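You operate a simulated robot arm through the tools that you are given. There is no shell and no other tool.

You are at the controls of a simulated robot arm. One attempt, no reset.

TASK
Put things in order on the top of the linen chest. At the end: the blue battery stands on top of the brown cedar block; the green battery stands where the purple bung stood; the yellow brush stands where the green battery stood; the purple bung stands on top of the black bat; whatever was shut is shut again. Leave all else as you found it, and nothing knocked over.

Only the result counts: the job must be done as asked and must still hold three seconds after the hand-in. Knocking over, shifting, dropping, spilling or breaking anything else fails it.

THE ROBOT
A 6-joint arm with a two-finger gripper, fixed in place. Base frame: the origin is at the foot of the arm, x ahead of it, y to its left, z up; the work surface is at about z = 0. Lengths are in mm, angles in rad, forces in N, time in s.
With the tool pointing down near the work surface it reaches from about 180 to 480 mm from the base axis. Its first joint turns from -1.152 to 1.152 rad. Payload 1.76 kg.
Tool frame: the origin (TCP) lies between the finger pads and is the grasp point; the fingertips stand 29 mm ahead of it; z points along the fingers, y is the line along which they close. The gripper opens to 82 mm; its body begins 58 mm behind the TCP.
Orientation is told as [roll, pitch, yaw] about the base's x, y, z axes, in that order, counted from this pose: with the fingers straight down and closing along the base's y, the tool's x points along the base's -x, its y along +y and its z along -z.

THE INTERFACE
- The arm moves only by the tool apply_moves. Its argument "motion" is a list of rows, each an object of numbers (a shift or turn left out is 0, a gripper value left out holds the last): "grip": the gripper command, from -1 (fully open) to 1 (shut), values between in proportion; "tx", "ty", "tz": the shift along the tool's x, y, z in units of 25 mm (1.0 is 25 mm); "rx", "ry", "rz": the turn, a rotation vector about the tool's x, y, z in units of 6 degrees (1.0 is 6 degrees). In form: [{"grip": .., "tx": .., "ty": .., "tz": .., "rx": .., "ry": .., "rz": ..}, ...]. A call has 1 to 20 rows; each row shifts and turns the commanded pose from where the row before left it, along the tool's axes as they then stand. A call with a number of a shift or a turn outside -1 to 1 is refused whole. A row lasts 0.2 s, in which the tool goes at most 50 mm and 0.15 rad; a call with a longer step from one row to the next is refused whole, and so is a gripper value outside its range. A pose out of reach is approached as far as the arm can. The call stops where the force on the tool passes 40 N (or 10 N more than at its start, if that is more) or the arm is blocked; 0.2 s more then pass. Each finger travels about 203.5 mm/s and halts on what it meets, pressing with about 22 N; the grip force reading is that of the motor and also rises with nothing between the fingers. The clock runs only during rows and for 0.2 s after the last one: add rows that do not move to give the fingers time. The reply holds the time, the measured pose of the TCP, the force on the tool along the base axes, the opening and the grip force, in the units named above and with some noise, with the torque about the TCP (base axes, N m) and any sound that the robot's microphone picked up, and new pictures: "views" is both (left out), scene, wrist or none.
- Cameras (640 x 400 px; columns grow to the right, rows downward): "scene" is fixed at [51.5, 324.9, 434.9]; the picture's right is [-0.77, -0.64, 0.00], its down [-0.34, 0.40, -0.85] and it looks along [0.55, -0.65, -0.52] (base axes); focal length 222 px, centre (320, 200). "wrist" rides on the gripper at [79, 4, -90] in the tool frame; the picture's right is [-0.05, 1.00, 0.00], its down [-0.71, -0.04, -0.71] and it looks along [-0.71, -0.04, 0.71] (tool axes); focal length 256 px, centre (320, 200). There is no depth. A picture from a camera that has moved, and an enlarged one, comes with that camera's place and axes in the base frame and with its lens. The place of the scene camera against the robot may be out by one fixed shift of up to 12 mm in any direction.
- close_up(camera, box): a new picture of the part [left, top, right, bottom] of that camera's present view, enlarged. It takes no simulated time.
- sign_off(): hands the job in; it is judged then, once.

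Nothing tells you positions but the pictures and the camera data. Unless the task says otherwise, let go and move clear before handing in.

The tools are called after "Request:" as name(argument=value, ...) on one line, values as JSON. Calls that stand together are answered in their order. apply_moves: Moves the arm, as the interface text tells. Its arguments: {"type":"object","properties":{"motion":{"type":"array","items":{"type":"object","properties":{"grip":{"type":"number"},"tx":{"type":"number"},"ty":{"type":"number"},"tz":{"type":"number"},"rx":{"type":"number"},"ry":{"type":"number"},"rz":{"type":"number"}}}},"views":{"type":"string","enum":["both","scene","wrist","none"]}},"required":["motion"]} The other tools are called the same way: close_up (camera, box) takes an enlarged picture of a part of a camera's view; sign_off () hands the job in.

At the start:

```text
clock: 0.0
tcp_pos: [278.0, 104.3, 307.1]
tcp_rot: [-0.001, -0.001, -0.002]
force: [0.2, -0.4, 0.3]
torque: [-0.01, -0.01, -0.04]
grip_width: 81.8
grip_force: 0.0
```

scene: 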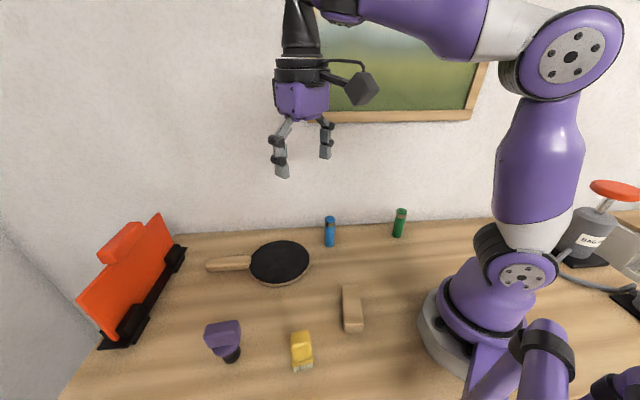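
wrist: 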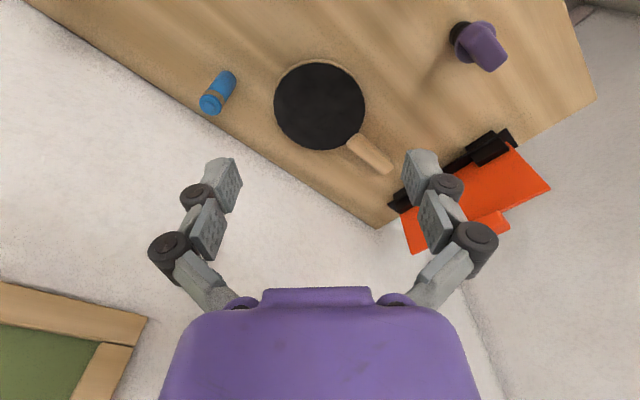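

I see a table with a blue and a green battery, a black bat, a purple bung, a yellow brush, a wooden block and an orange flap. I'll look closer at each before moving.

Request:
close_up(camera="scene", box=[180, 190, 440, 380])

Request:
close_up(camera="scene", box=[60, 190, 220, 360])

Request:
close_up(camera="scene", box=[300, 190, 430, 270])

Request:
close_up(camera="scene", box=[190, 280, 380, 400])

Request:
close_up(camera="scene", box=[500, 160, 640, 320])

Request:
close_up(camera="wrist", box=[180, 0, 600, 260])

```text
2.11 times, centred on (310, 285) of scene
camera zoom: at [51.5, 324.9, 434.9], right [-0.77, -0.64, 0.0], down [-0.34, 0.4, -0.85], along [0.55, -0.65, -0.52], focal length 467 px, centre (341, 21)
```

zoom: 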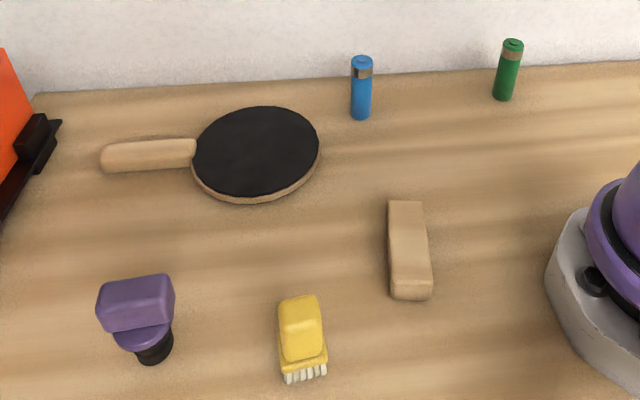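

```text
2.35 times, centred on (140, 275) of scene
camera zoom: at [51.5, 324.9, 434.9], right [-0.77, -0.64, 0.0], down [-0.34, 0.4, -0.85], along [0.55, -0.65, -0.52], focal length 522 px, centre (744, 24)
```

zoom: 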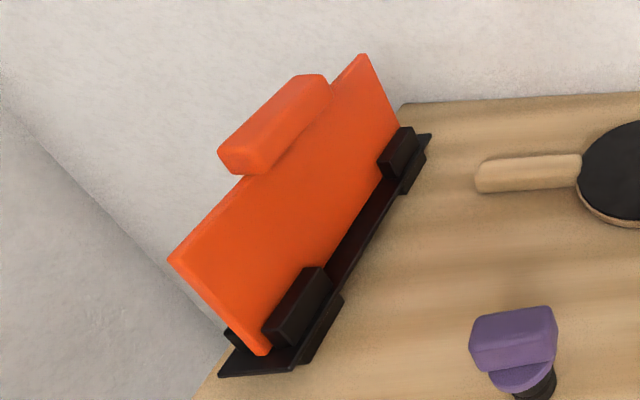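

```text
4.92 times, centred on (365, 230) of scene
camera zoom: at [51.5, 324.9, 434.9], right [-0.77, -0.64, 0.0], down [-0.34, 0.4, -0.85], along [0.55, -0.65, -0.52], focal length 1092 px, centre (98, 52)
```

zoom: 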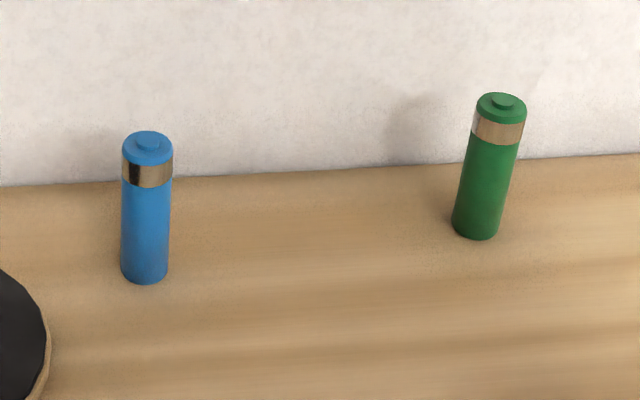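

```text
3.33 times, centred on (285, 340) of scene
camera zoom: at [51.5, 324.9, 434.9], right [-0.77, -0.64, 0.0], down [-0.34, 0.4, -0.85], along [0.55, -0.65, -0.52], focal length 740 px, centre (437, -267)
```

zoom: 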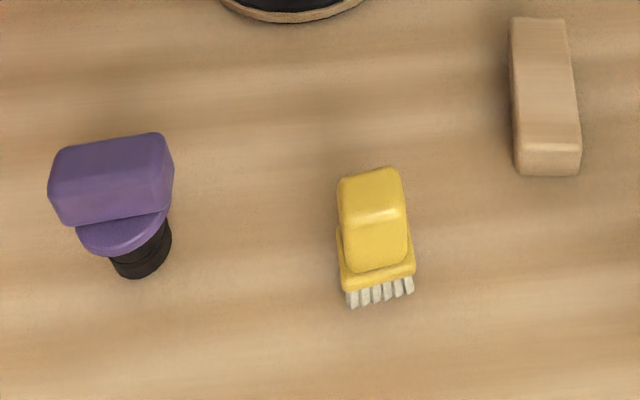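

```text
2.50 times, centred on (570, 240) of scene
camera zoom: at [51.5, 324.9, 434.9], right [-0.77, -0.64, 0.0], down [-0.34, 0.4, -0.85], along [0.55, -0.65, -0.52], focal length 555 px, centre (-305, 100)
```

zoom: 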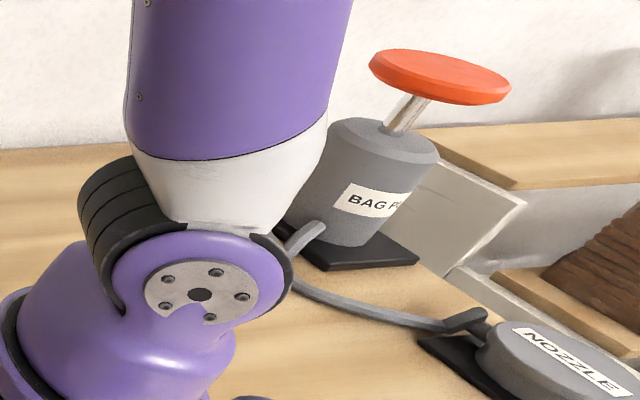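

```text
1.52 times, centred on (390, 130) of wrist
camera zoom: at [198.8, 108.0, 396.8], right [0.05, 1.0, 0.0], down [0.7, -0.04, 0.71], along [0.71, -0.04, -0.71], focal length 390 px, centre (213, 307)
```

zoom: 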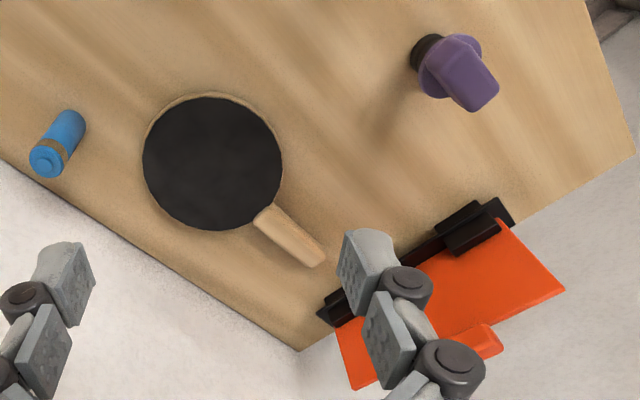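

The scene shows the bung at about (287, 286), blue at (333, -42), green at (202, -205), the bat at (383, 90), the brush at (180, 220) and the block at (176, 76). The orange flap was already open and nothing shut is in my way, so I'll leave it alone. I'm moving above the bung to survey it with the wrist camera.

Request:
apply_moves(motion=[{"grip": -1, "tx": -0.05, "ty": 0.915, "tz": 0.435}, {"tx": -0.05, "ty": 0.915, "tz": 0.435}, {"tx": -0.05, "ty": 0.915, "tz": 0.435}, {"tx": -0.05, "ty": 0.915, "tz": 0.435}, {"tx": -0.05, "ty": 0.915, "tz": 0.435}, {"tx": -0.05, "ty": 0.915, "tz": 0.435}, {"tx": -0.05, "ty": 0.915, "tz": 0.435}, {"tx": -0.05, "ty": 0.915, "tz": 0.435}, {"rz": -0.9375}, {"rz": -0.9375}, {"rz": -0.9375}, {"rz": -0.9375}, {"rz": -0.9375}, {"rz": -0.9375}, {"rz": -0.9375}, {"rz": -0.9375}, {}])

```text
clock: 3.6
tcp_pos: [287.8, 285.7, 219.8]
tcp_rot: [-0.004, -0.001, 0.786]
force: [0.2, -0.9, 0.2]
torque: [0.01, 0.01, -0.01]
grip_width: 81.8
grip_force: 0.1
camera wrist: at [228.5, 233.8, 309.3], right [-0.67, 0.74, 0.0], down [0.52, 0.47, 0.71], along [0.53, 0.47, -0.71], focal length 256 px, centre (320, 200)
```

scene: 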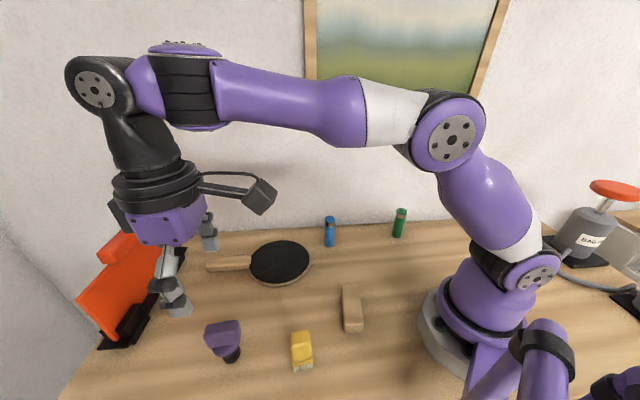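
wrist: 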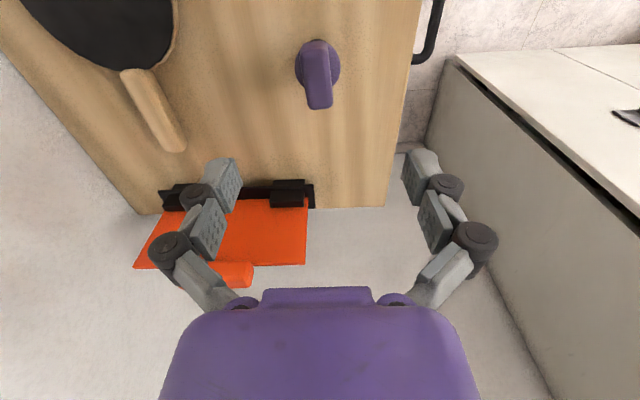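

The bung is nearly below the gripper, with its handle pointing roughly outward. I'll take a close-up.

Request:
close_up(camera="wrist", box=[260, 10, 380, 130])

Request:
close_up(camera="wrist", box=[0, 0, 320, 200])

Request:
close_up(camera="scene", box=[190, 305, 260, 375])

```text
3.33 times, centred on (320, 70) of wrist
camera zoom: at [228.5, 233.8, 309.3], right [-0.67, 0.74, 0.0], down [0.52, 0.47, 0.71], along [0.53, 0.47, -0.71], focal length 853 px, centre (320, 633)
```

zoom: 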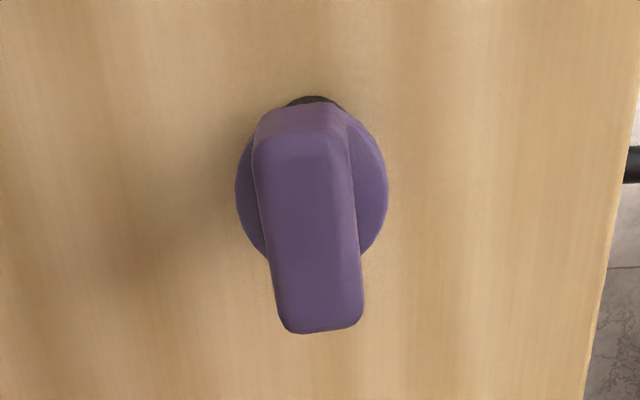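

```text
2.00 times, centred on (160, 100) of wrist
camera zoom: at [228.5, 233.8, 309.3], right [-0.67, 0.74, 0.0], down [0.52, 0.47, 0.71], along [0.53, 0.47, -0.71], focal length 512 px, centre (640, 400)
```

zoom: 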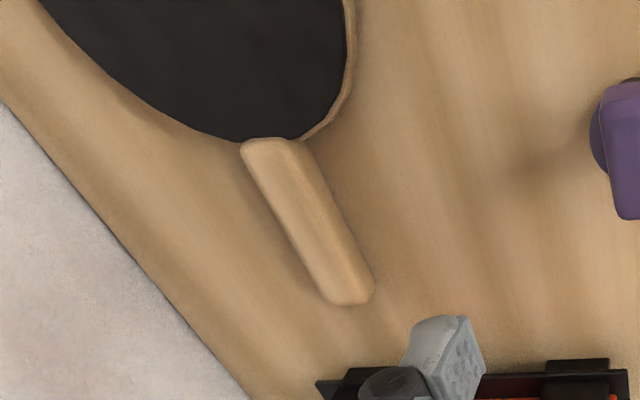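

```text
5.71 times, centred on (225, 340) of scene
camera zoom: at [51.5, 324.9, 434.9], right [-0.77, -0.64, 0.0], down [-0.34, 0.4, -0.85], along [0.55, -0.65, -0.52], focal length 1268 px, centre (863, -600)
```

zoom: 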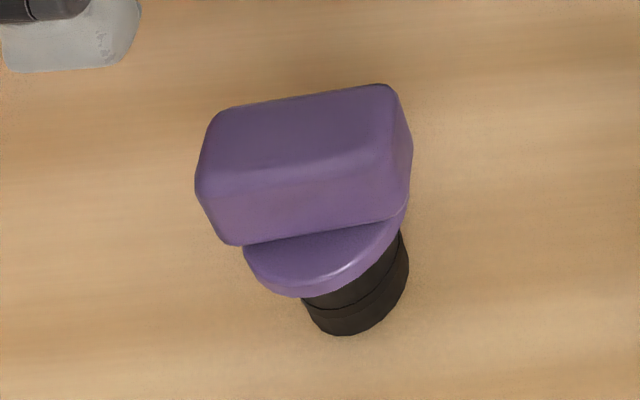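

The bung's centre looks to be at about (290.6, 287), its top at z≈88 and the flange at z≈46. The handle is turned about 49°, so I'll align with it and lower part way to check.

Request:
apply_moves(motion=[{"tx": -0.12, "ty": -0.04}, {"rz": -0.7}, {"tz": 0.9}, {"tz": 0.9}, {"tz": 0.9}, {"tz": 0.9}, {}])

```text
clock: 5.2
tcp_pos: [292.1, 288.4, 132.4]
tcp_rot: [-0.001, 0.002, 0.859]
force: [0.3, 0.2, 0.4]
torque: [-0.01, -0.02, -0.01]
grip_width: 81.9
grip_force: 0.0
camera wrist: at [237.3, 231.7, 221.6], right [-0.72, 0.69, 0.0], down [0.49, 0.51, 0.71], along [0.49, 0.51, -0.71], focal length 256 px, centre (320, 200)
```

scene: 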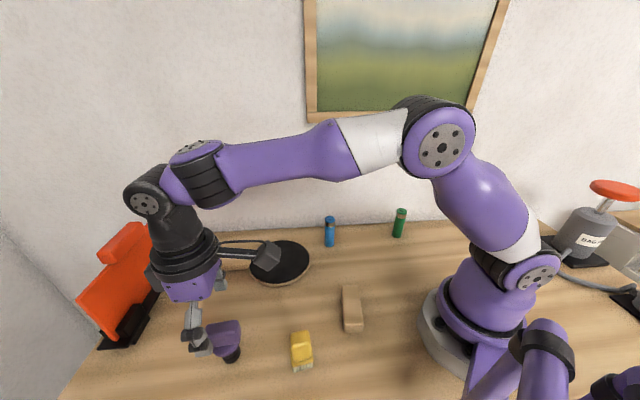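
wrist: 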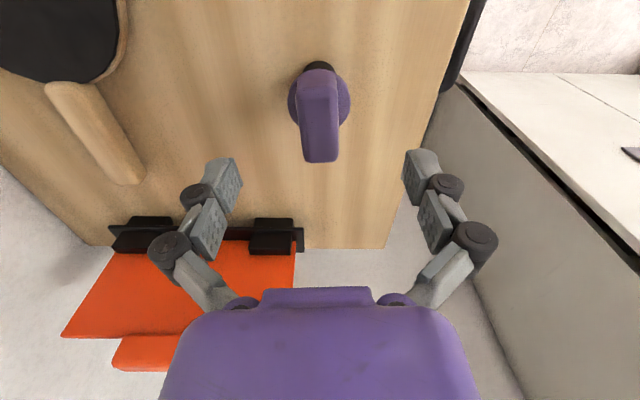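

Request:
close_up(camera="wrist", box=[260, 40, 380, 180])

```text
2.86 times, centred on (320, 110) of wrist
camera zoom: at [237.3, 231.7, 221.6], right [-0.72, 0.69, 0.0], down [0.49, 0.51, 0.71], along [0.49, 0.51, -0.71], focal length 731 px, centre (320, 457)
```

zoom: 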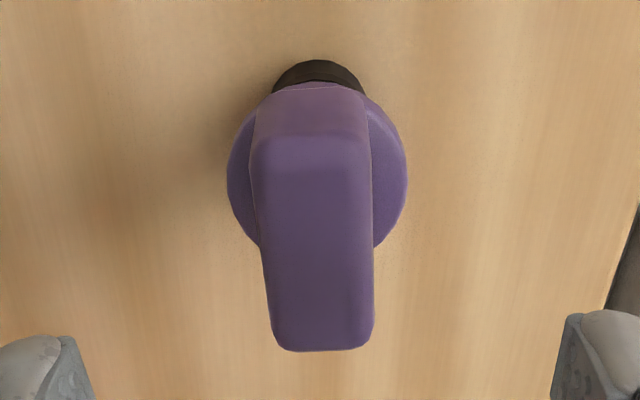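

The handle is centred between the fingers and aligned. I'm lowering to the grasp height, then closing.

Request:
apply_moves(motion=[{"tz": 0.65}, {"tz": 0.65}, {"tz": 0.6}, {}, {}])

```text
clock: 6.4
tcp_pos: [291.9, 287.4, 82.0]
tcp_rot: [-0.003, -0.001, 0.857]
force: [-0.1, 0.2, 0.0]
torque: [-0.02, 0.0, 0.0]
grip_width: 82.0
grip_force: 0.1
camera wrist: at [236.2, 230.4, 171.5], right [-0.72, 0.69, 0.0], down [0.49, 0.51, 0.71], along [0.49, 0.51, -0.71], focal length 256 px, centre (320, 200)
```

scene: 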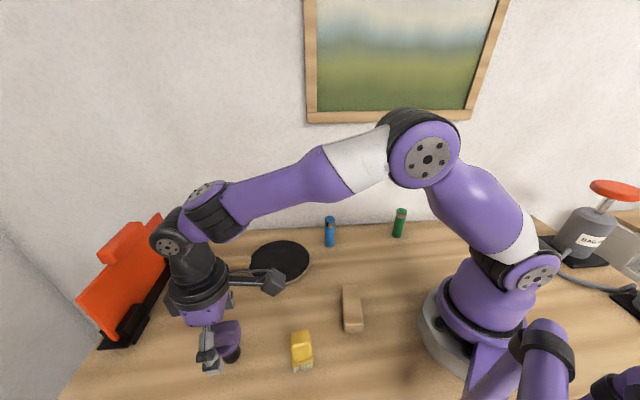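
wrist: 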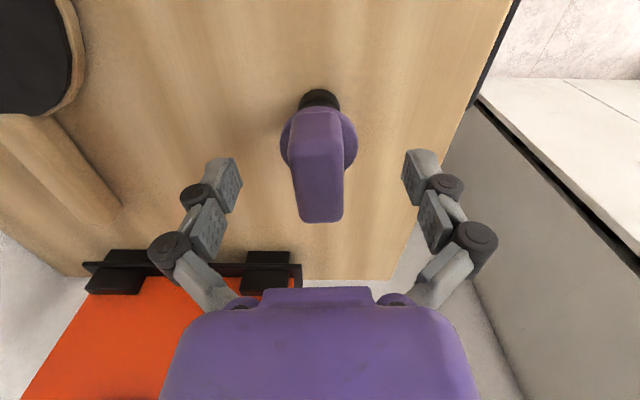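

Request:
close_up(camera="scene", box=[160, 270, 280, 390])

Request:
close_up(camera="wrist", box=[180, 70, 460, 280])

```text
3.33 times, centred on (220, 330) of scene
camera zoom: at [51.5, 324.9, 434.9], right [-0.77, -0.64, 0.0], down [-0.34, 0.4, -0.85], along [0.55, -0.65, -0.52], focal length 740 px, centre (653, -233)
```

zoom: 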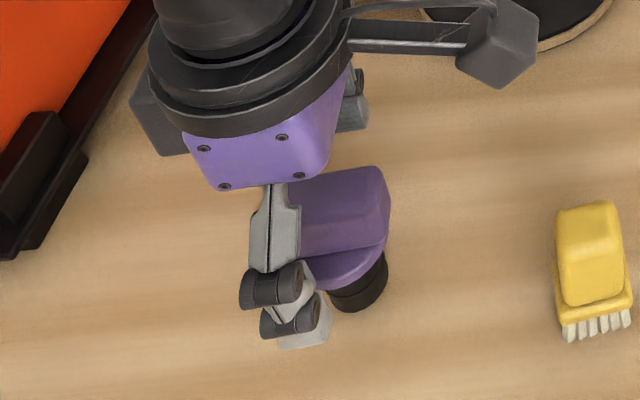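

```text
1.90 times, centred on (320, 175) of wrist
camera zoom: at [236.2, 230.4, 171.5], right [-0.72, 0.69, 0.0], down [0.49, 0.51, 0.71], along [0.49, 0.51, -0.71], focal length 488 px, centre (320, 248)
```

zoom: 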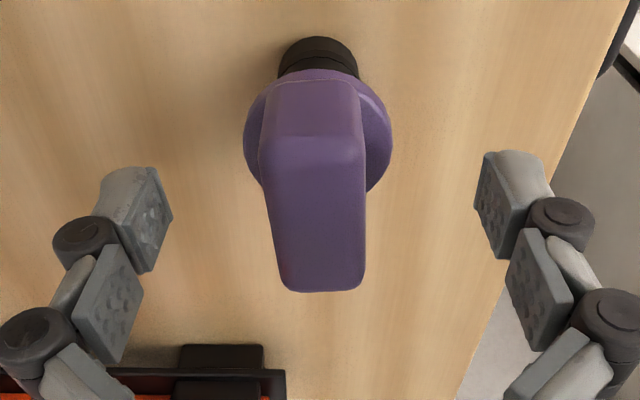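

Request:
apply_moves(motion=[{"grip": -0.3}, {"grip": 0.2}, {"grip": 0.35}, {"grip": 1}, {}, {}])

```text
clock: 7.8
tcp_pos: [291.1, 286.9, 82.2]
tcp_rot: [-0.003, 0.0, 0.856]
force: [1.2, 0.2, 0.8]
torque: [-0.03, -0.03, -0.01]
grip_width: 23.0
grip_force: 22.7
camera wrist: at [236.2, 230.4, 171.7], right [-0.72, 0.69, 0.0], down [0.49, 0.51, 0.71], along [0.49, 0.51, -0.71], focal length 256 px, centre (320, 200)
```

scene: 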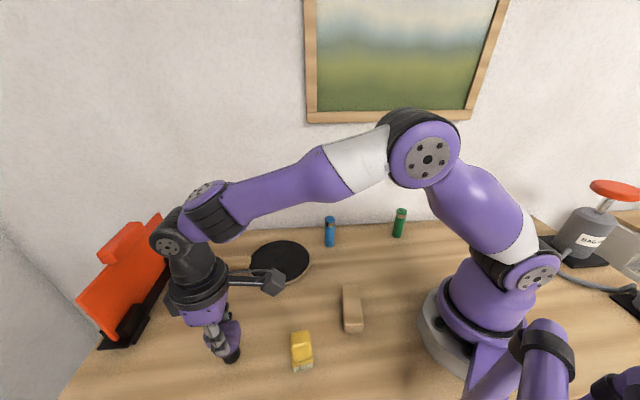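
wrist: 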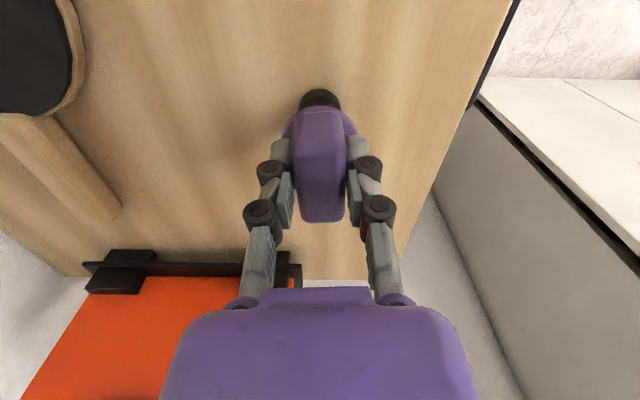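

The bung is gripped at a width of 23 mm. I'm lifting it and carrying it over the bat's centre at about (383, 99).

Request:
apply_moves(motion=[{"tz": -0.3}, {"tz": -0.5}, {"tz": -0.6}, {"tz": -0.6}, {"tz": -0.6}, {"tz": -0.4}, {}])

Request:
apply_moves(motion=[{"tx": 0.413, "ty": -0.963}, {"tx": 0.413, "ty": -0.963}, {"tx": 0.413, "ty": -0.963}, {"tx": 0.413, "ty": -0.963}, {"tx": 0.413, "ty": -0.963}, {"tx": 0.413, "ty": -0.963}, {"tx": 0.413, "ty": -0.963}, {"tx": 0.413, "ty": -0.963}, {"rz": 0.83}, {"rz": 0.83}, {"rz": 0.83}, {"rz": 0.83}, {"rz": 0.83}, {"rz": 0.83}, {"rz": 0.82}, {}, {}])

```text
clock: 9.4
tcp_pos: [291.0, 286.4, 156.3]
tcp_rot: [-0.001, 0.0, 0.856]
force: [-0.3, -0.2, -0.9]
torque: [0.0, 0.03, -0.01]
grip_width: 22.9
grip_force: 22.2
camera wrist: at [236.2, 230.6, 246.7], right [-0.72, 0.69, 0.0], down [0.49, 0.51, 0.71], along [0.49, 0.51, -0.71], focal length 256 px, centre (320, 200)
```

scene: 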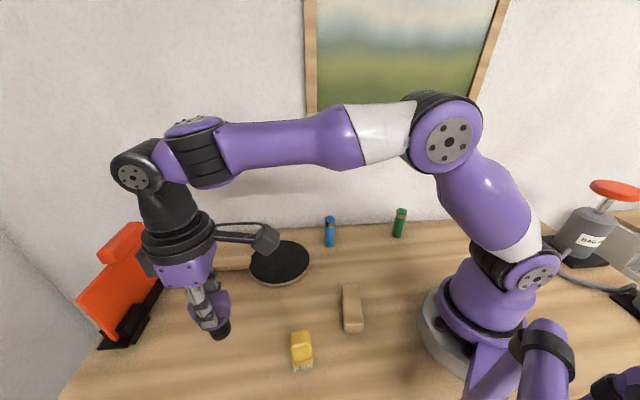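
wrist: 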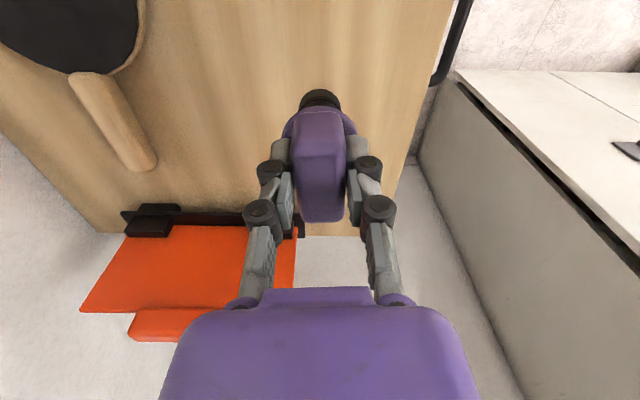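

```text
clock: 13.0
tcp_pos: [383.9, 99.4, 158.2]
tcp_rot: [-0.001, -0.001, 0.249]
force: [0.1, 0.4, 0.2]
torque: [-0.01, -0.03, 0.01]
grip_width: 23.1
grip_force: 22.0
camera wrist: at [305.1, 84.3, 247.5], right [-0.2, 0.98, 0.0], down [0.69, 0.14, 0.71], along [0.69, 0.14, -0.71], focal length 256 px, centre (320, 200)
```

scene: 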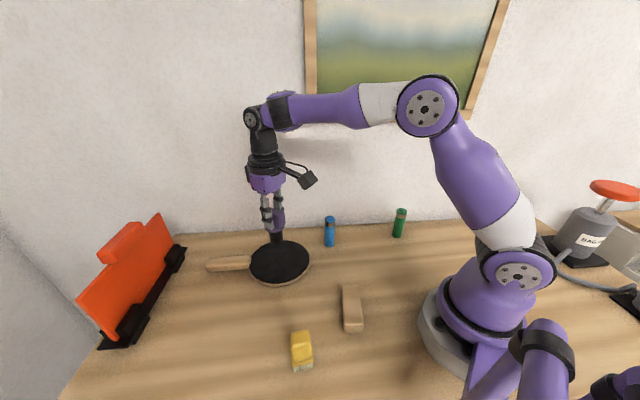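
wrist: 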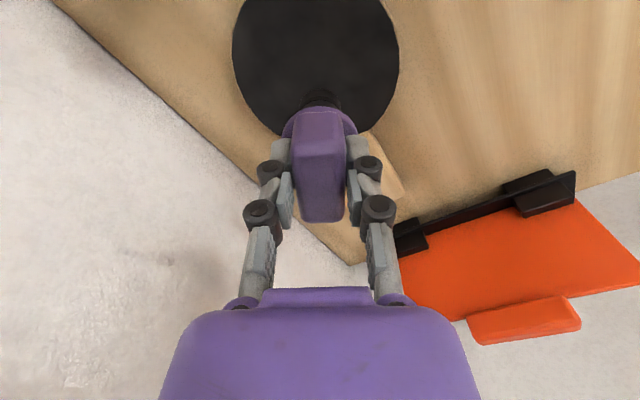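

Request:
close_up(camera="wrist", box=[210, 0, 430, 220])

Request:
close_up(camera="scene", box=[200, 180, 340, 300])

```text
1.82 times, centred on (320, 110) of wrist
camera zoom: at [305.1, 84.3, 247.5], right [-0.2, 0.98, 0.0], down [0.69, 0.14, 0.71], along [0.69, 0.14, -0.71], focal length 465 px, centre (320, 364)
```

zoom: 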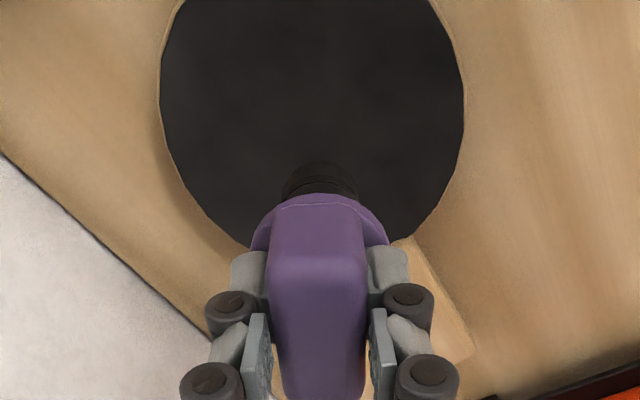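

```text
3.33 times, centred on (270, 240) of scene
camera zoom: at [51.5, 324.9, 434.9], right [-0.77, -0.64, 0.0], down [-0.34, 0.4, -0.85], along [0.55, -0.65, -0.52], focal length 740 px, centre (487, 67)
```

zoom: 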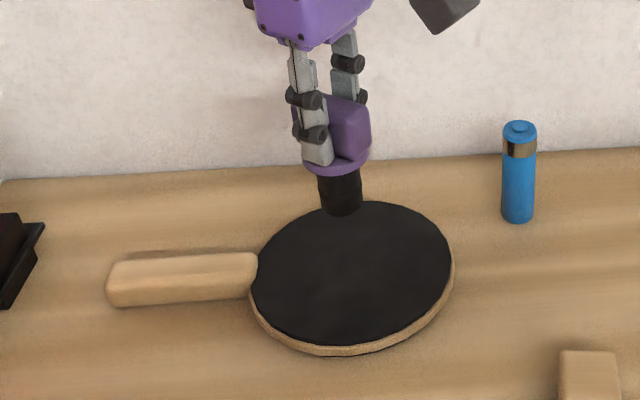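

The bung hangs within 3 mm of the bat's centre. I'm lowering most of the way, then I'll feel for contact.

Request:
apply_moves(motion=[{"ty": -0.09, "tz": 0.5}, {"tz": 0.6}, {"tz": 0.6}, {"tz": 0.4}, {"tz": 0.16}, {}, {}], views="scene")

Request:
close_up(camera="scene", box=[200, 180, 340, 300])

```text
clock: 14.6
tcp_pos: [381.9, 96.6, 99.8]
tcp_rot: [-0.002, -0.001, 0.253]
force: [0.2, 0.2, -0.8]
torque: [0.0, 0.0, 0.01]
grip_width: 23.0
grip_force: 21.6
```

scene: 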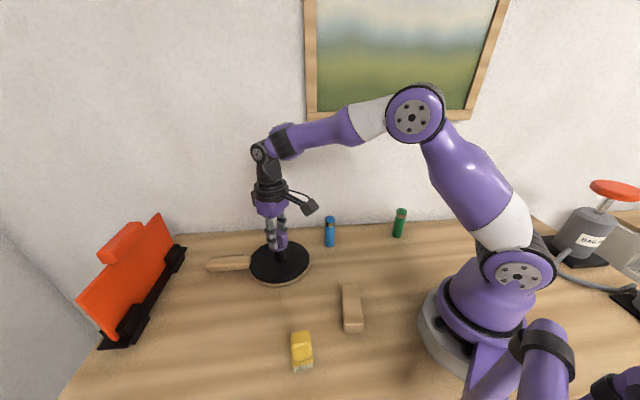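

```text
3.33 times, centred on (270, 240) of scene
camera zoom: at [51.5, 324.9, 434.9], right [-0.77, -0.64, 0.0], down [-0.34, 0.4, -0.85], along [0.55, -0.65, -0.52], focal length 740 px, centre (487, 67)
```

zoom: 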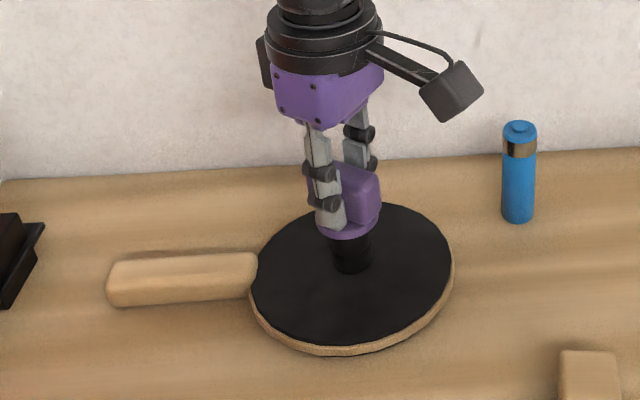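

Request:
apply_moves(motion=[{"tz": 0.08}, {"tz": 0.08}, {}], views="none")

Request:
apply_moves(motion=[{"tz": 0.08}, {}], views="none")

```text
clock: 15.4
tcp_pos: [383.5, 97.8, 98.2]
tcp_rot: [-0.002, -0.004, 0.25]
force: [-2.5, -0.9, 17.9]
torque: [-0.11, 0.22, 0.05]
grip_width: 23.4
grip_force: 22.4
```

```text
clock: 16.0
tcp_pos: [384.4, 97.6, 96.7]
tcp_rot: [0.0, -0.007, 0.248]
force: [-0.1, -3.0, 36.3]
torque: [-0.22, -0.08, -0.02]
grip_width: 23.1
grip_force: 21.6
```

Contact came at about z = 98. I'm easing the pressure before letting go.

Request:
apply_moves(motion=[{"tz": -0.08}, {"tz": -0.04}, {}], views="none")

Request:
close_up(camera="scene", box=[200, 180, 340, 300])

```text
clock: 16.8
tcp_pos: [382.5, 96.3, 98.2]
tcp_rot: [-0.003, 0.004, 0.25]
force: [-0.5, -0.5, -0.5]
torque: [-0.03, 0.01, 0.0]
grip_width: 22.9
grip_force: 22.0
```

```text
3.33 times, centred on (270, 240) of scene
camera zoom: at [51.5, 324.9, 434.9], right [-0.77, -0.64, 0.0], down [-0.34, 0.4, -0.85], along [0.55, -0.65, -0.52], focal length 740 px, centre (487, 67)
```

zoom: 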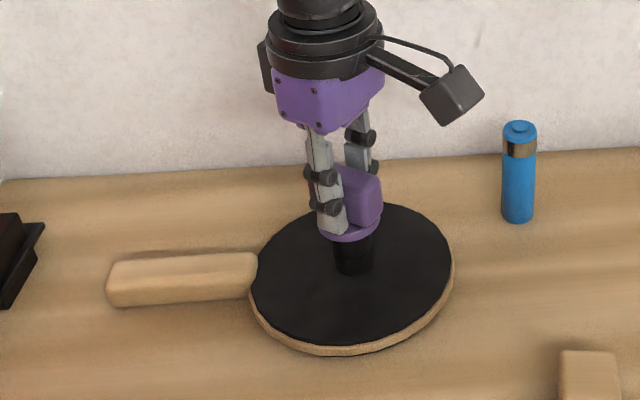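

Request:
apply_moves(motion=[{"tz": 0.03}, {}], views="none")

```text
clock: 17.4
tcp_pos: [383.5, 96.1, 97.4]
tcp_rot: [-0.002, -0.001, 0.248]
force: [-0.5, 0.5, 0.1]
torque: [-0.04, -0.01, -0.03]
grip_width: 23.1
grip_force: 21.6
```

Request:
apply_moves(motion=[{"tz": 0.03}, {}], views="none")

```text
clock: 18.0
tcp_pos: [384.8, 95.6, 98.1]
tcp_rot: [-0.003, -0.003, 0.252]
force: [-0.5, 0.0, -0.9]
torque: [0.01, 0.0, 0.01]
grip_width: 23.1
grip_force: 22.2
```

Request:
apply_moves(motion=[{"tz": 0.03}, {}], views="none")

```text
clock: 18.6
tcp_pos: [384.7, 97.3, 97.4]
tcp_rot: [-0.002, -0.002, 0.251]
force: [-6.8, 0.0, 14.9]
torque: [-0.11, 0.51, -0.03]
grip_width: 23.0
grip_force: 22.0
```

Request:
apply_moves(motion=[{"tz": -0.025}, {"grip": 0.4}, {"grip": 0.3}, {"grip": 0.0}, {"grip": -0.5}, {"grip": -1}, {}])

Request:
close_up(camera="scene", box=[200, 180, 340, 300])

```text
clock: 20.2
tcp_pos: [383.2, 97.1, 98.0]
tcp_rot: [-0.001, -0.002, 0.251]
force: [-0.6, 0.6, 0.2]
torque: [-0.01, -0.01, 0.02]
grip_width: 82.1
grip_force: 0.0
camera wrist: at [305.3, 81.7, 186.8], right [-0.2, 0.98, 0.0], down [0.69, 0.14, 0.71], along [0.69, 0.14, -0.71], focal length 256 px, centre (320, 200)
```

scene: 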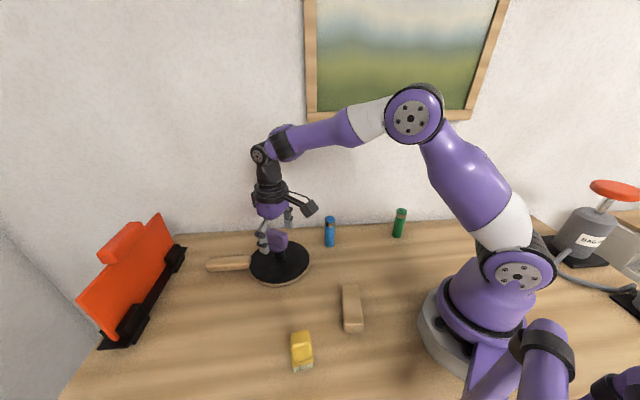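
wrist: 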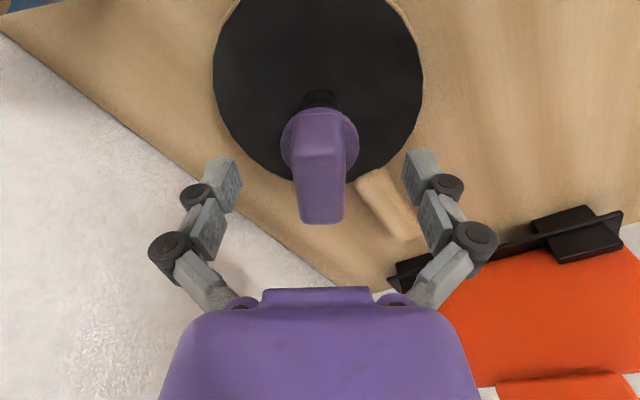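

```text
3.33 times, centred on (270, 240) of scene
camera zoom: at [51.5, 324.9, 434.9], right [-0.77, -0.64, 0.0], down [-0.34, 0.4, -0.85], along [0.55, -0.65, -0.52], focal length 740 px, centre (487, 67)
```

zoom: 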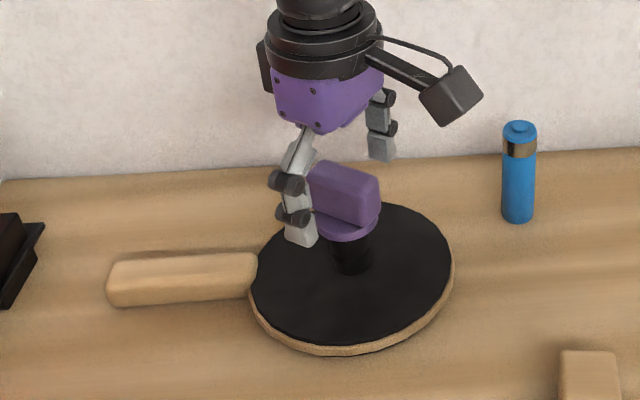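

The bung stands on the bat. I'm lifting clear and heading toward the green battery.

Request:
apply_moves(motion=[{"tz": -0.4}, {"tz": -0.8}, {"tz": -1}, {"tz": -1}, {"tz": -1}, {"tz": -0.8}, {}])

Request:
apply_moves(motion=[{"tx": 0.835, "ty": -0.8}, {"tx": 0.835, "ty": -0.8}, {"tx": 0.835, "ty": -0.8}, {"tx": 0.835, "ty": -0.8}, {"tx": 0.835, "ty": -0.8}, {"tx": 0.835, "ty": -0.8}, {"tx": 0.835, "ty": -0.8}, {"tx": 0.835, "ty": -0.8}, {"tx": 0.835, "ty": -0.8}, {"tx": 0.835, "ty": -0.8}, {"tx": 0.835, "ty": -0.8}, {"tx": 0.835, "ty": -0.8}, {}], views="scene")

Request:
apply_moves(motion=[{"rz": 0.9}, {"rz": 0.9}, {"rz": 0.9}, {"rz": 0.9}, {"rz": 0.9}, {"rz": 0.9}, {"rz": 0.9}, {"rz": 0.9}, {"rz": 0.9}, {"rz": 0.9}, {"rz": 0.88}, {}, {}])

```text
clock: 21.8
tcp_pos: [384.8, 95.0, 224.6]
tcp_rot: [0.001, -0.002, 0.251]
force: [-0.2, -0.5, 0.9]
torque: [-0.02, -0.04, 0.02]
grip_width: 81.9
grip_force: 0.1
camera wrist: at [305.6, 79.8, 312.8], right [-0.2, 0.98, 0.0], down [0.69, 0.14, 0.71], along [0.69, 0.14, -0.71], focal length 256 px, centre (320, 200)
```

scene: 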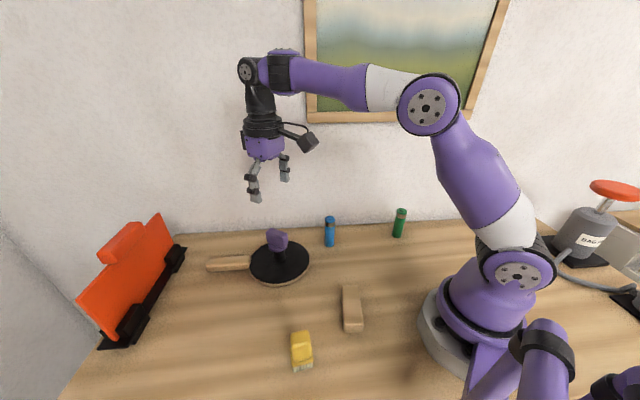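
wrist: 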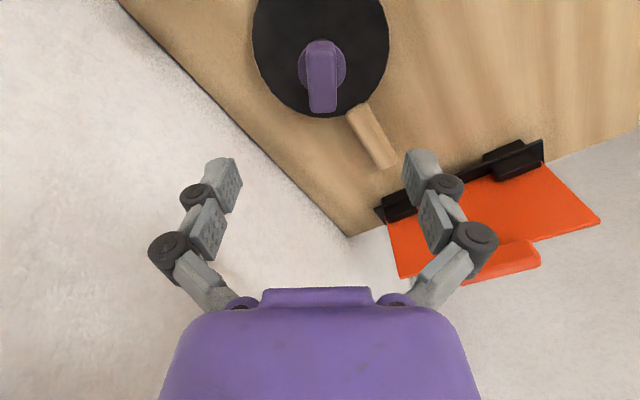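

```text
clock: 24.6
tcp_pos: [198.7, -196.5, 220.6]
tcp_rot: [-0.002, -0.001, 0.252]
force: [0.2, 0.0, 0.2]
torque: [-0.01, 0.02, 0.01]
grip_width: 82.0
grip_force: 0.0
```

scene: 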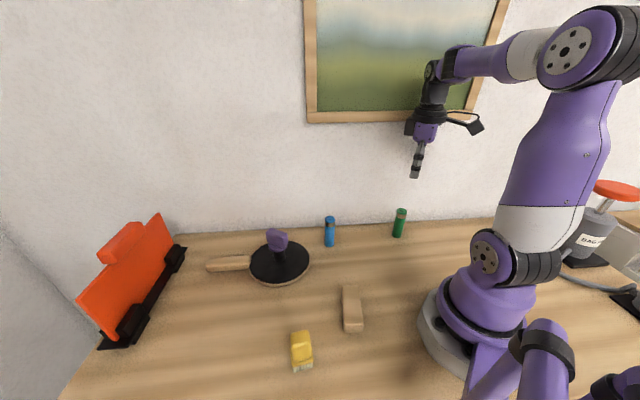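

```text
clock: 27.4
tcp_pos: [199.2, -197.1, 221.1]
tcp_rot: [0.0, -0.002, -0.788]
force: [0.1, 0.2, 0.6]
torque: [0.01, -0.01, 0.04]
grip_width: 82.3
grip_force: 0.1
camera wrist: at [146.0, -137.8, 310.9], right [0.74, 0.67, 0.0], down [0.47, -0.53, 0.71], along [0.47, -0.53, -0.71], focal length 256 px, centre (320, 200)
```

scene: 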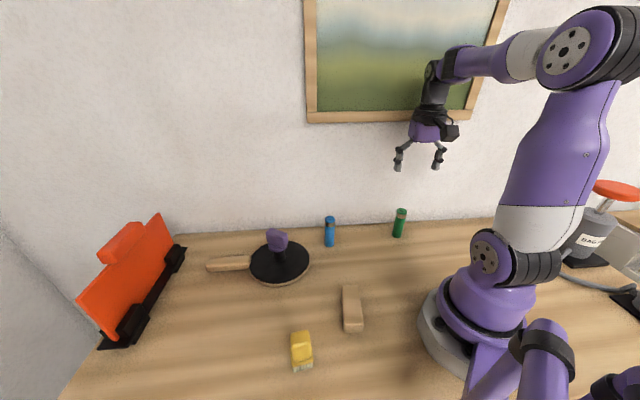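
wrist: 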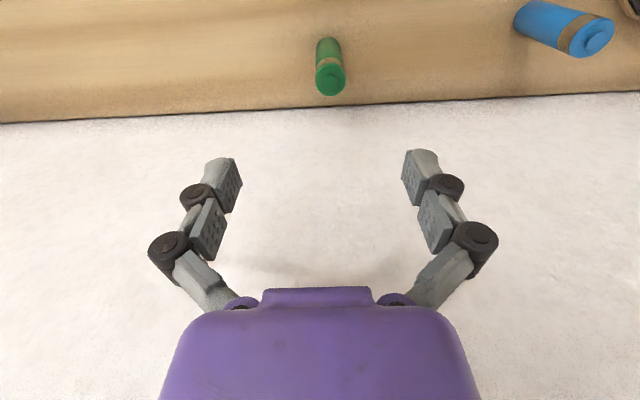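

Request:
close_up(camera="wrist", box=[280, 10, 380, 110])

Request:
close_up(camera="scene", box=[360, 190, 440, 250])

Request:
close_up(camera="scene", box=[200, 210, 340, 300])

```text
4.00 times, centred on (330, 60) of wrist
camera zoom: at [146.0, -137.8, 310.9], right [0.74, 0.67, 0.0], down [0.47, -0.53, 0.71], along [0.47, -0.53, -0.71], focal length 1024 px, centre (280, 760)
```

zoom: 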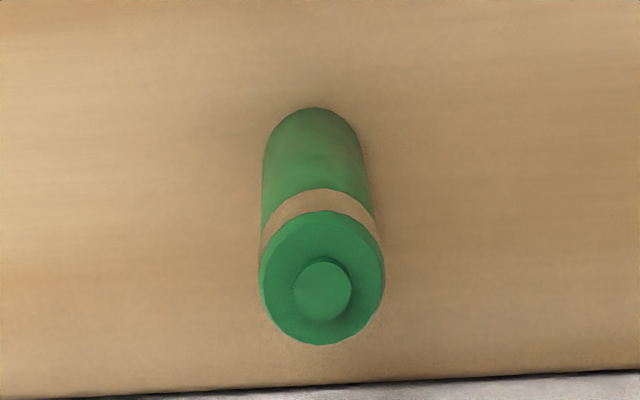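

```text
6.67 times, centred on (400, 220) of scene
camera zoom: at [51.5, 324.9, 434.9], right [-0.77, -0.64, 0.0], down [-0.34, 0.4, -0.85], along [0.55, -0.65, -0.52], focal length 1479 px, centre (-213, 67)
```

zoom: 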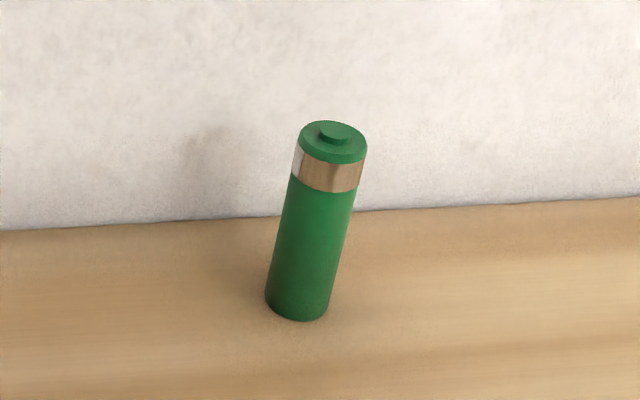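

```text
4.44 times, centred on (270, 255) of scene
camera zoom: at [51.5, 324.9, 434.9], right [-0.77, -0.64, 0.0], down [-0.34, 0.4, -0.85], along [0.55, -0.65, -0.52], focal length 986 px, centre (542, -44)
```

zoom: 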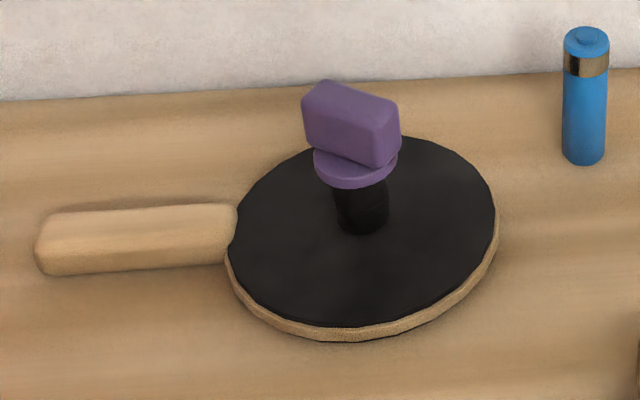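

The green battery is at about (206, -191.5), is about 93 tall, and the wall is about 64 mm beyond it. I'll tilt the tool 9° about its closing axis to keep the gripper body off the wall, then centre over it and lower part way.

Request:
apply_moves(motion=[{"tx": -0.04, "ty": 0.352}, {"ry": -0.75}, {"ry": -0.75}, {"tx": 0.111, "tz": 0.7}, {"tx": 0.111, "tz": 0.7}, {"tx": 0.111, "tz": 0.7}, {"tx": 0.11, "tz": 0.7}, {}, {}])

Request:
close_up(camera="wrist", box=[220, 0, 420, 180])

Request:
close_up(camera="scene", box=[340, 60, 500, 250])

```text
clock: 29.4
tcp_pos: [205.6, -191.8, 149.5]
tcp_rot: [-0.001, -0.16, -0.785]
force: [0.3, 0.2, 0.8]
torque: [0.04, -0.01, -0.02]
grip_width: 82.2
grip_force: 0.0
camera wrist: at [143.5, -122.2, 225.9], right [0.74, 0.67, 0.01], down [0.39, -0.44, 0.81], along [0.55, -0.6, -0.59], focal length 256 px, centre (320, 200)
```

scene: 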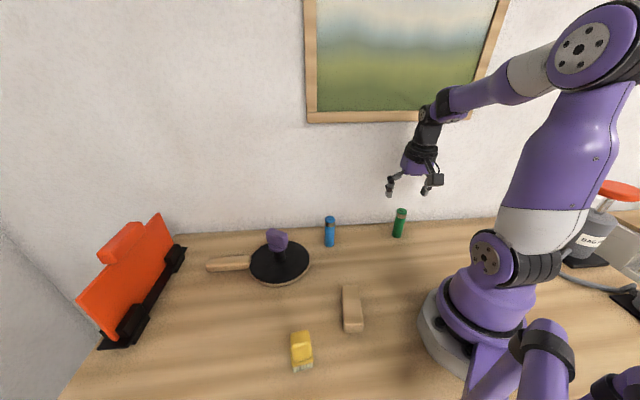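
wrist: 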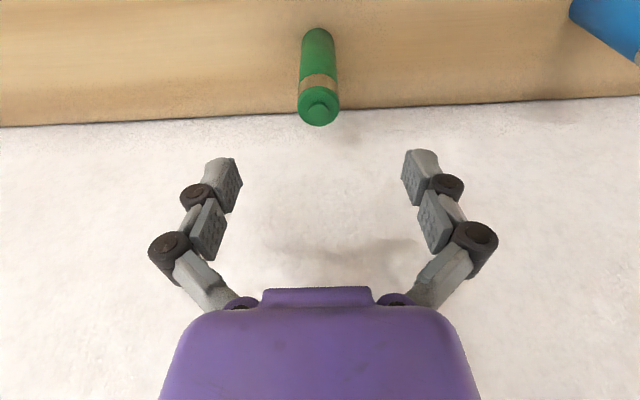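

```text
2.22 times, centred on (320, 90) of wrist
camera zoom: at [143.5, -122.2, 225.9], right [0.74, 0.67, 0.01], down [0.39, -0.44, 0.81], along [0.55, -0.6, -0.59], focal length 569 px, centre (320, 444)
```

zoom: 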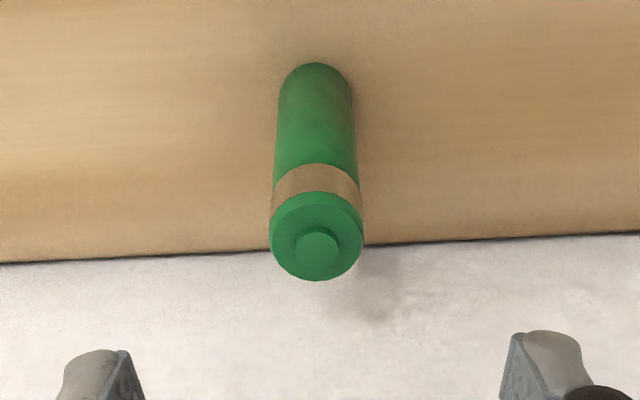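

```text
2.11 times, centred on (420, 155) of scene
camera zoom: at [51.5, 324.9, 434.9], right [-0.77, -0.64, 0.0], down [-0.34, 0.4, -0.85], along [0.55, -0.65, -0.52], focal length 467 px, centre (110, 295)
```

zoom: 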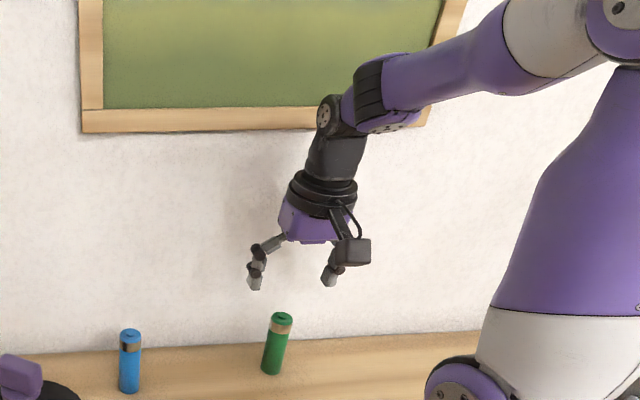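

Request:
apply_moves(motion=[{"ty": -0.05}, {"tx": 0.1117, "tz": 0.707}, {"tx": 0.1117, "tz": 0.707}, {"tx": 0.1117, "tz": 0.707}, {"tx": 0.1117, "tz": 0.707}, {"tx": 0.1117, "tz": 0.707}, {}, {}])

Request:
close_up(camera="wrist", box=[180, 20, 460, 260])

Request:
close_up(camera="scene", box=[340, 100, 500, 260])

```text
clock: 31.2
tcp_pos: [206.3, -192.0, 62.2]
tcp_rot: [0.002, -0.158, -0.783]
force: [0.3, 0.8, 0.2]
torque: [0.0, -0.02, -0.01]
grip_width: 82.0
grip_force: 0.0
camera wrist: at [142.7, -123.8, 136.6], right [0.74, 0.67, 0.01], down [0.39, -0.44, 0.81], along [0.55, -0.6, -0.59], focal length 256 px, centre (320, 200)
```

scene: 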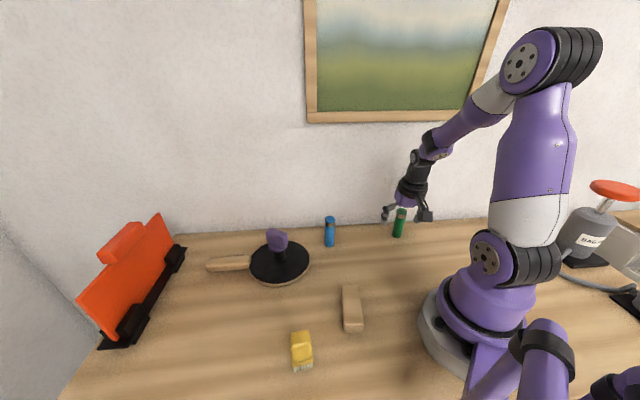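
wrist: 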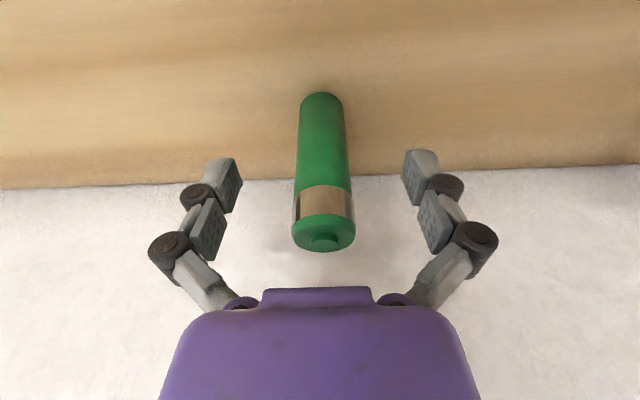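

```text
1.67 times, centred on (320, 140) of wrist
camera zoom: at [142.7, -123.8, 136.6], right [0.74, 0.67, 0.01], down [0.39, -0.44, 0.81], along [0.55, -0.6, -0.59], focal length 427 px, centre (320, 300)
```

zoom: 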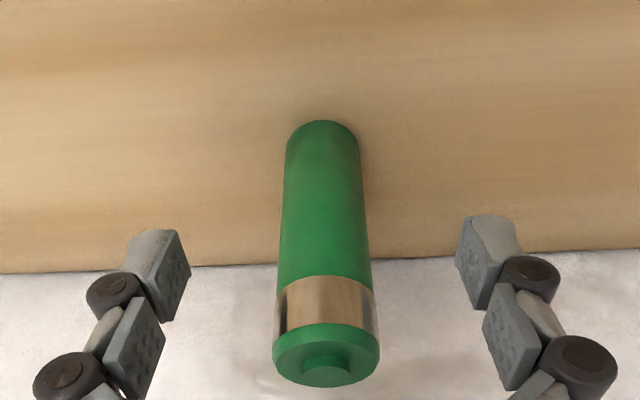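

```text
2.50 times, centred on (420, 180) of scene
camera zoom: at [51.5, 324.9, 434.9], right [-0.77, -0.64, 0.0], down [-0.34, 0.4, -0.85], along [0.55, -0.65, -0.52], focal length 555 px, centre (70, 250)
```

zoom: 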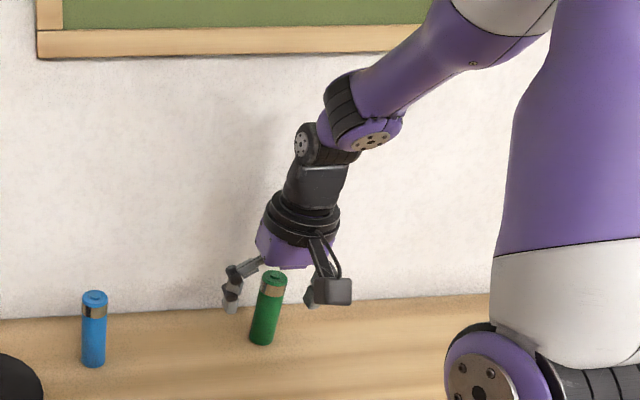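

Request:
apply_moves(motion=[{"tx": -0.05}, {"grip": -0.3}, {"grip": 0.15}, {"grip": 0.3}, {"grip": 1}, {}, {}])

Request:
close_up(camera="wrist", box=[180, 20, 460, 260])

```text
clock: 32.8
tcp_pos: [206.8, -194.2, 60.3]
tcp_rot: [0.001, -0.16, -0.784]
force: [-0.6, 0.2, 2.2]
torque: [-0.01, 0.05, -0.02]
grip_width: 25.1
grip_force: 22.3
camera wrist: at [144.0, -125.2, 136.4], right [0.74, 0.67, 0.01], down [0.39, -0.44, 0.81], along [0.55, -0.6, -0.59], focal length 256 px, centre (320, 200)
```

scene: 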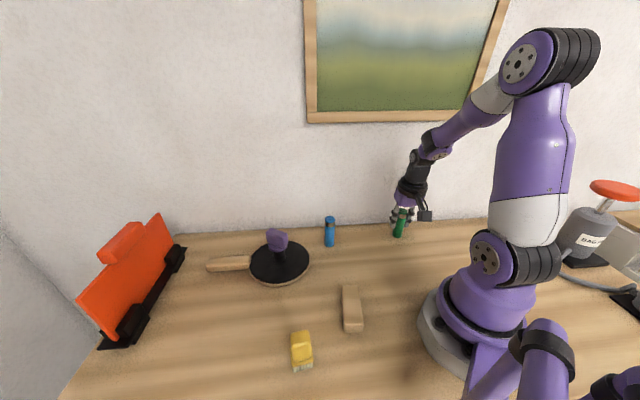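
wrist: 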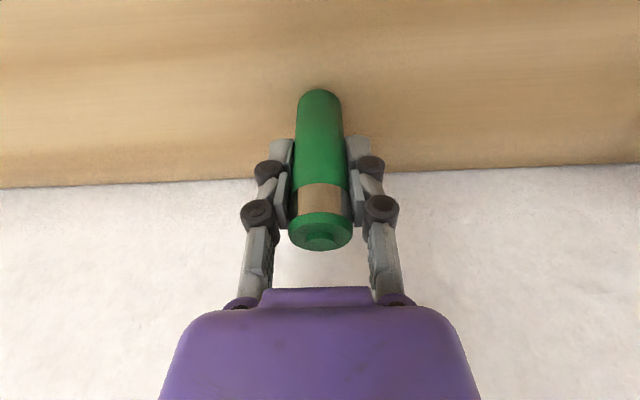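

```text
1.67 times, centred on (320, 140) of wrist
camera zoom: at [144.0, -125.2, 136.4], right [0.74, 0.67, 0.01], down [0.39, -0.44, 0.81], along [0.55, -0.6, -0.59], focal length 427 px, centre (320, 300)
```

zoom: 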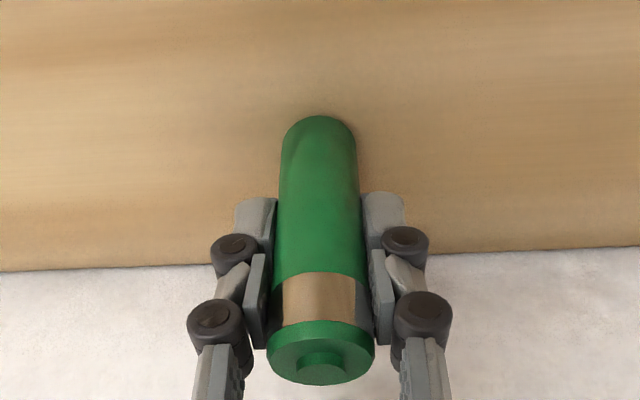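

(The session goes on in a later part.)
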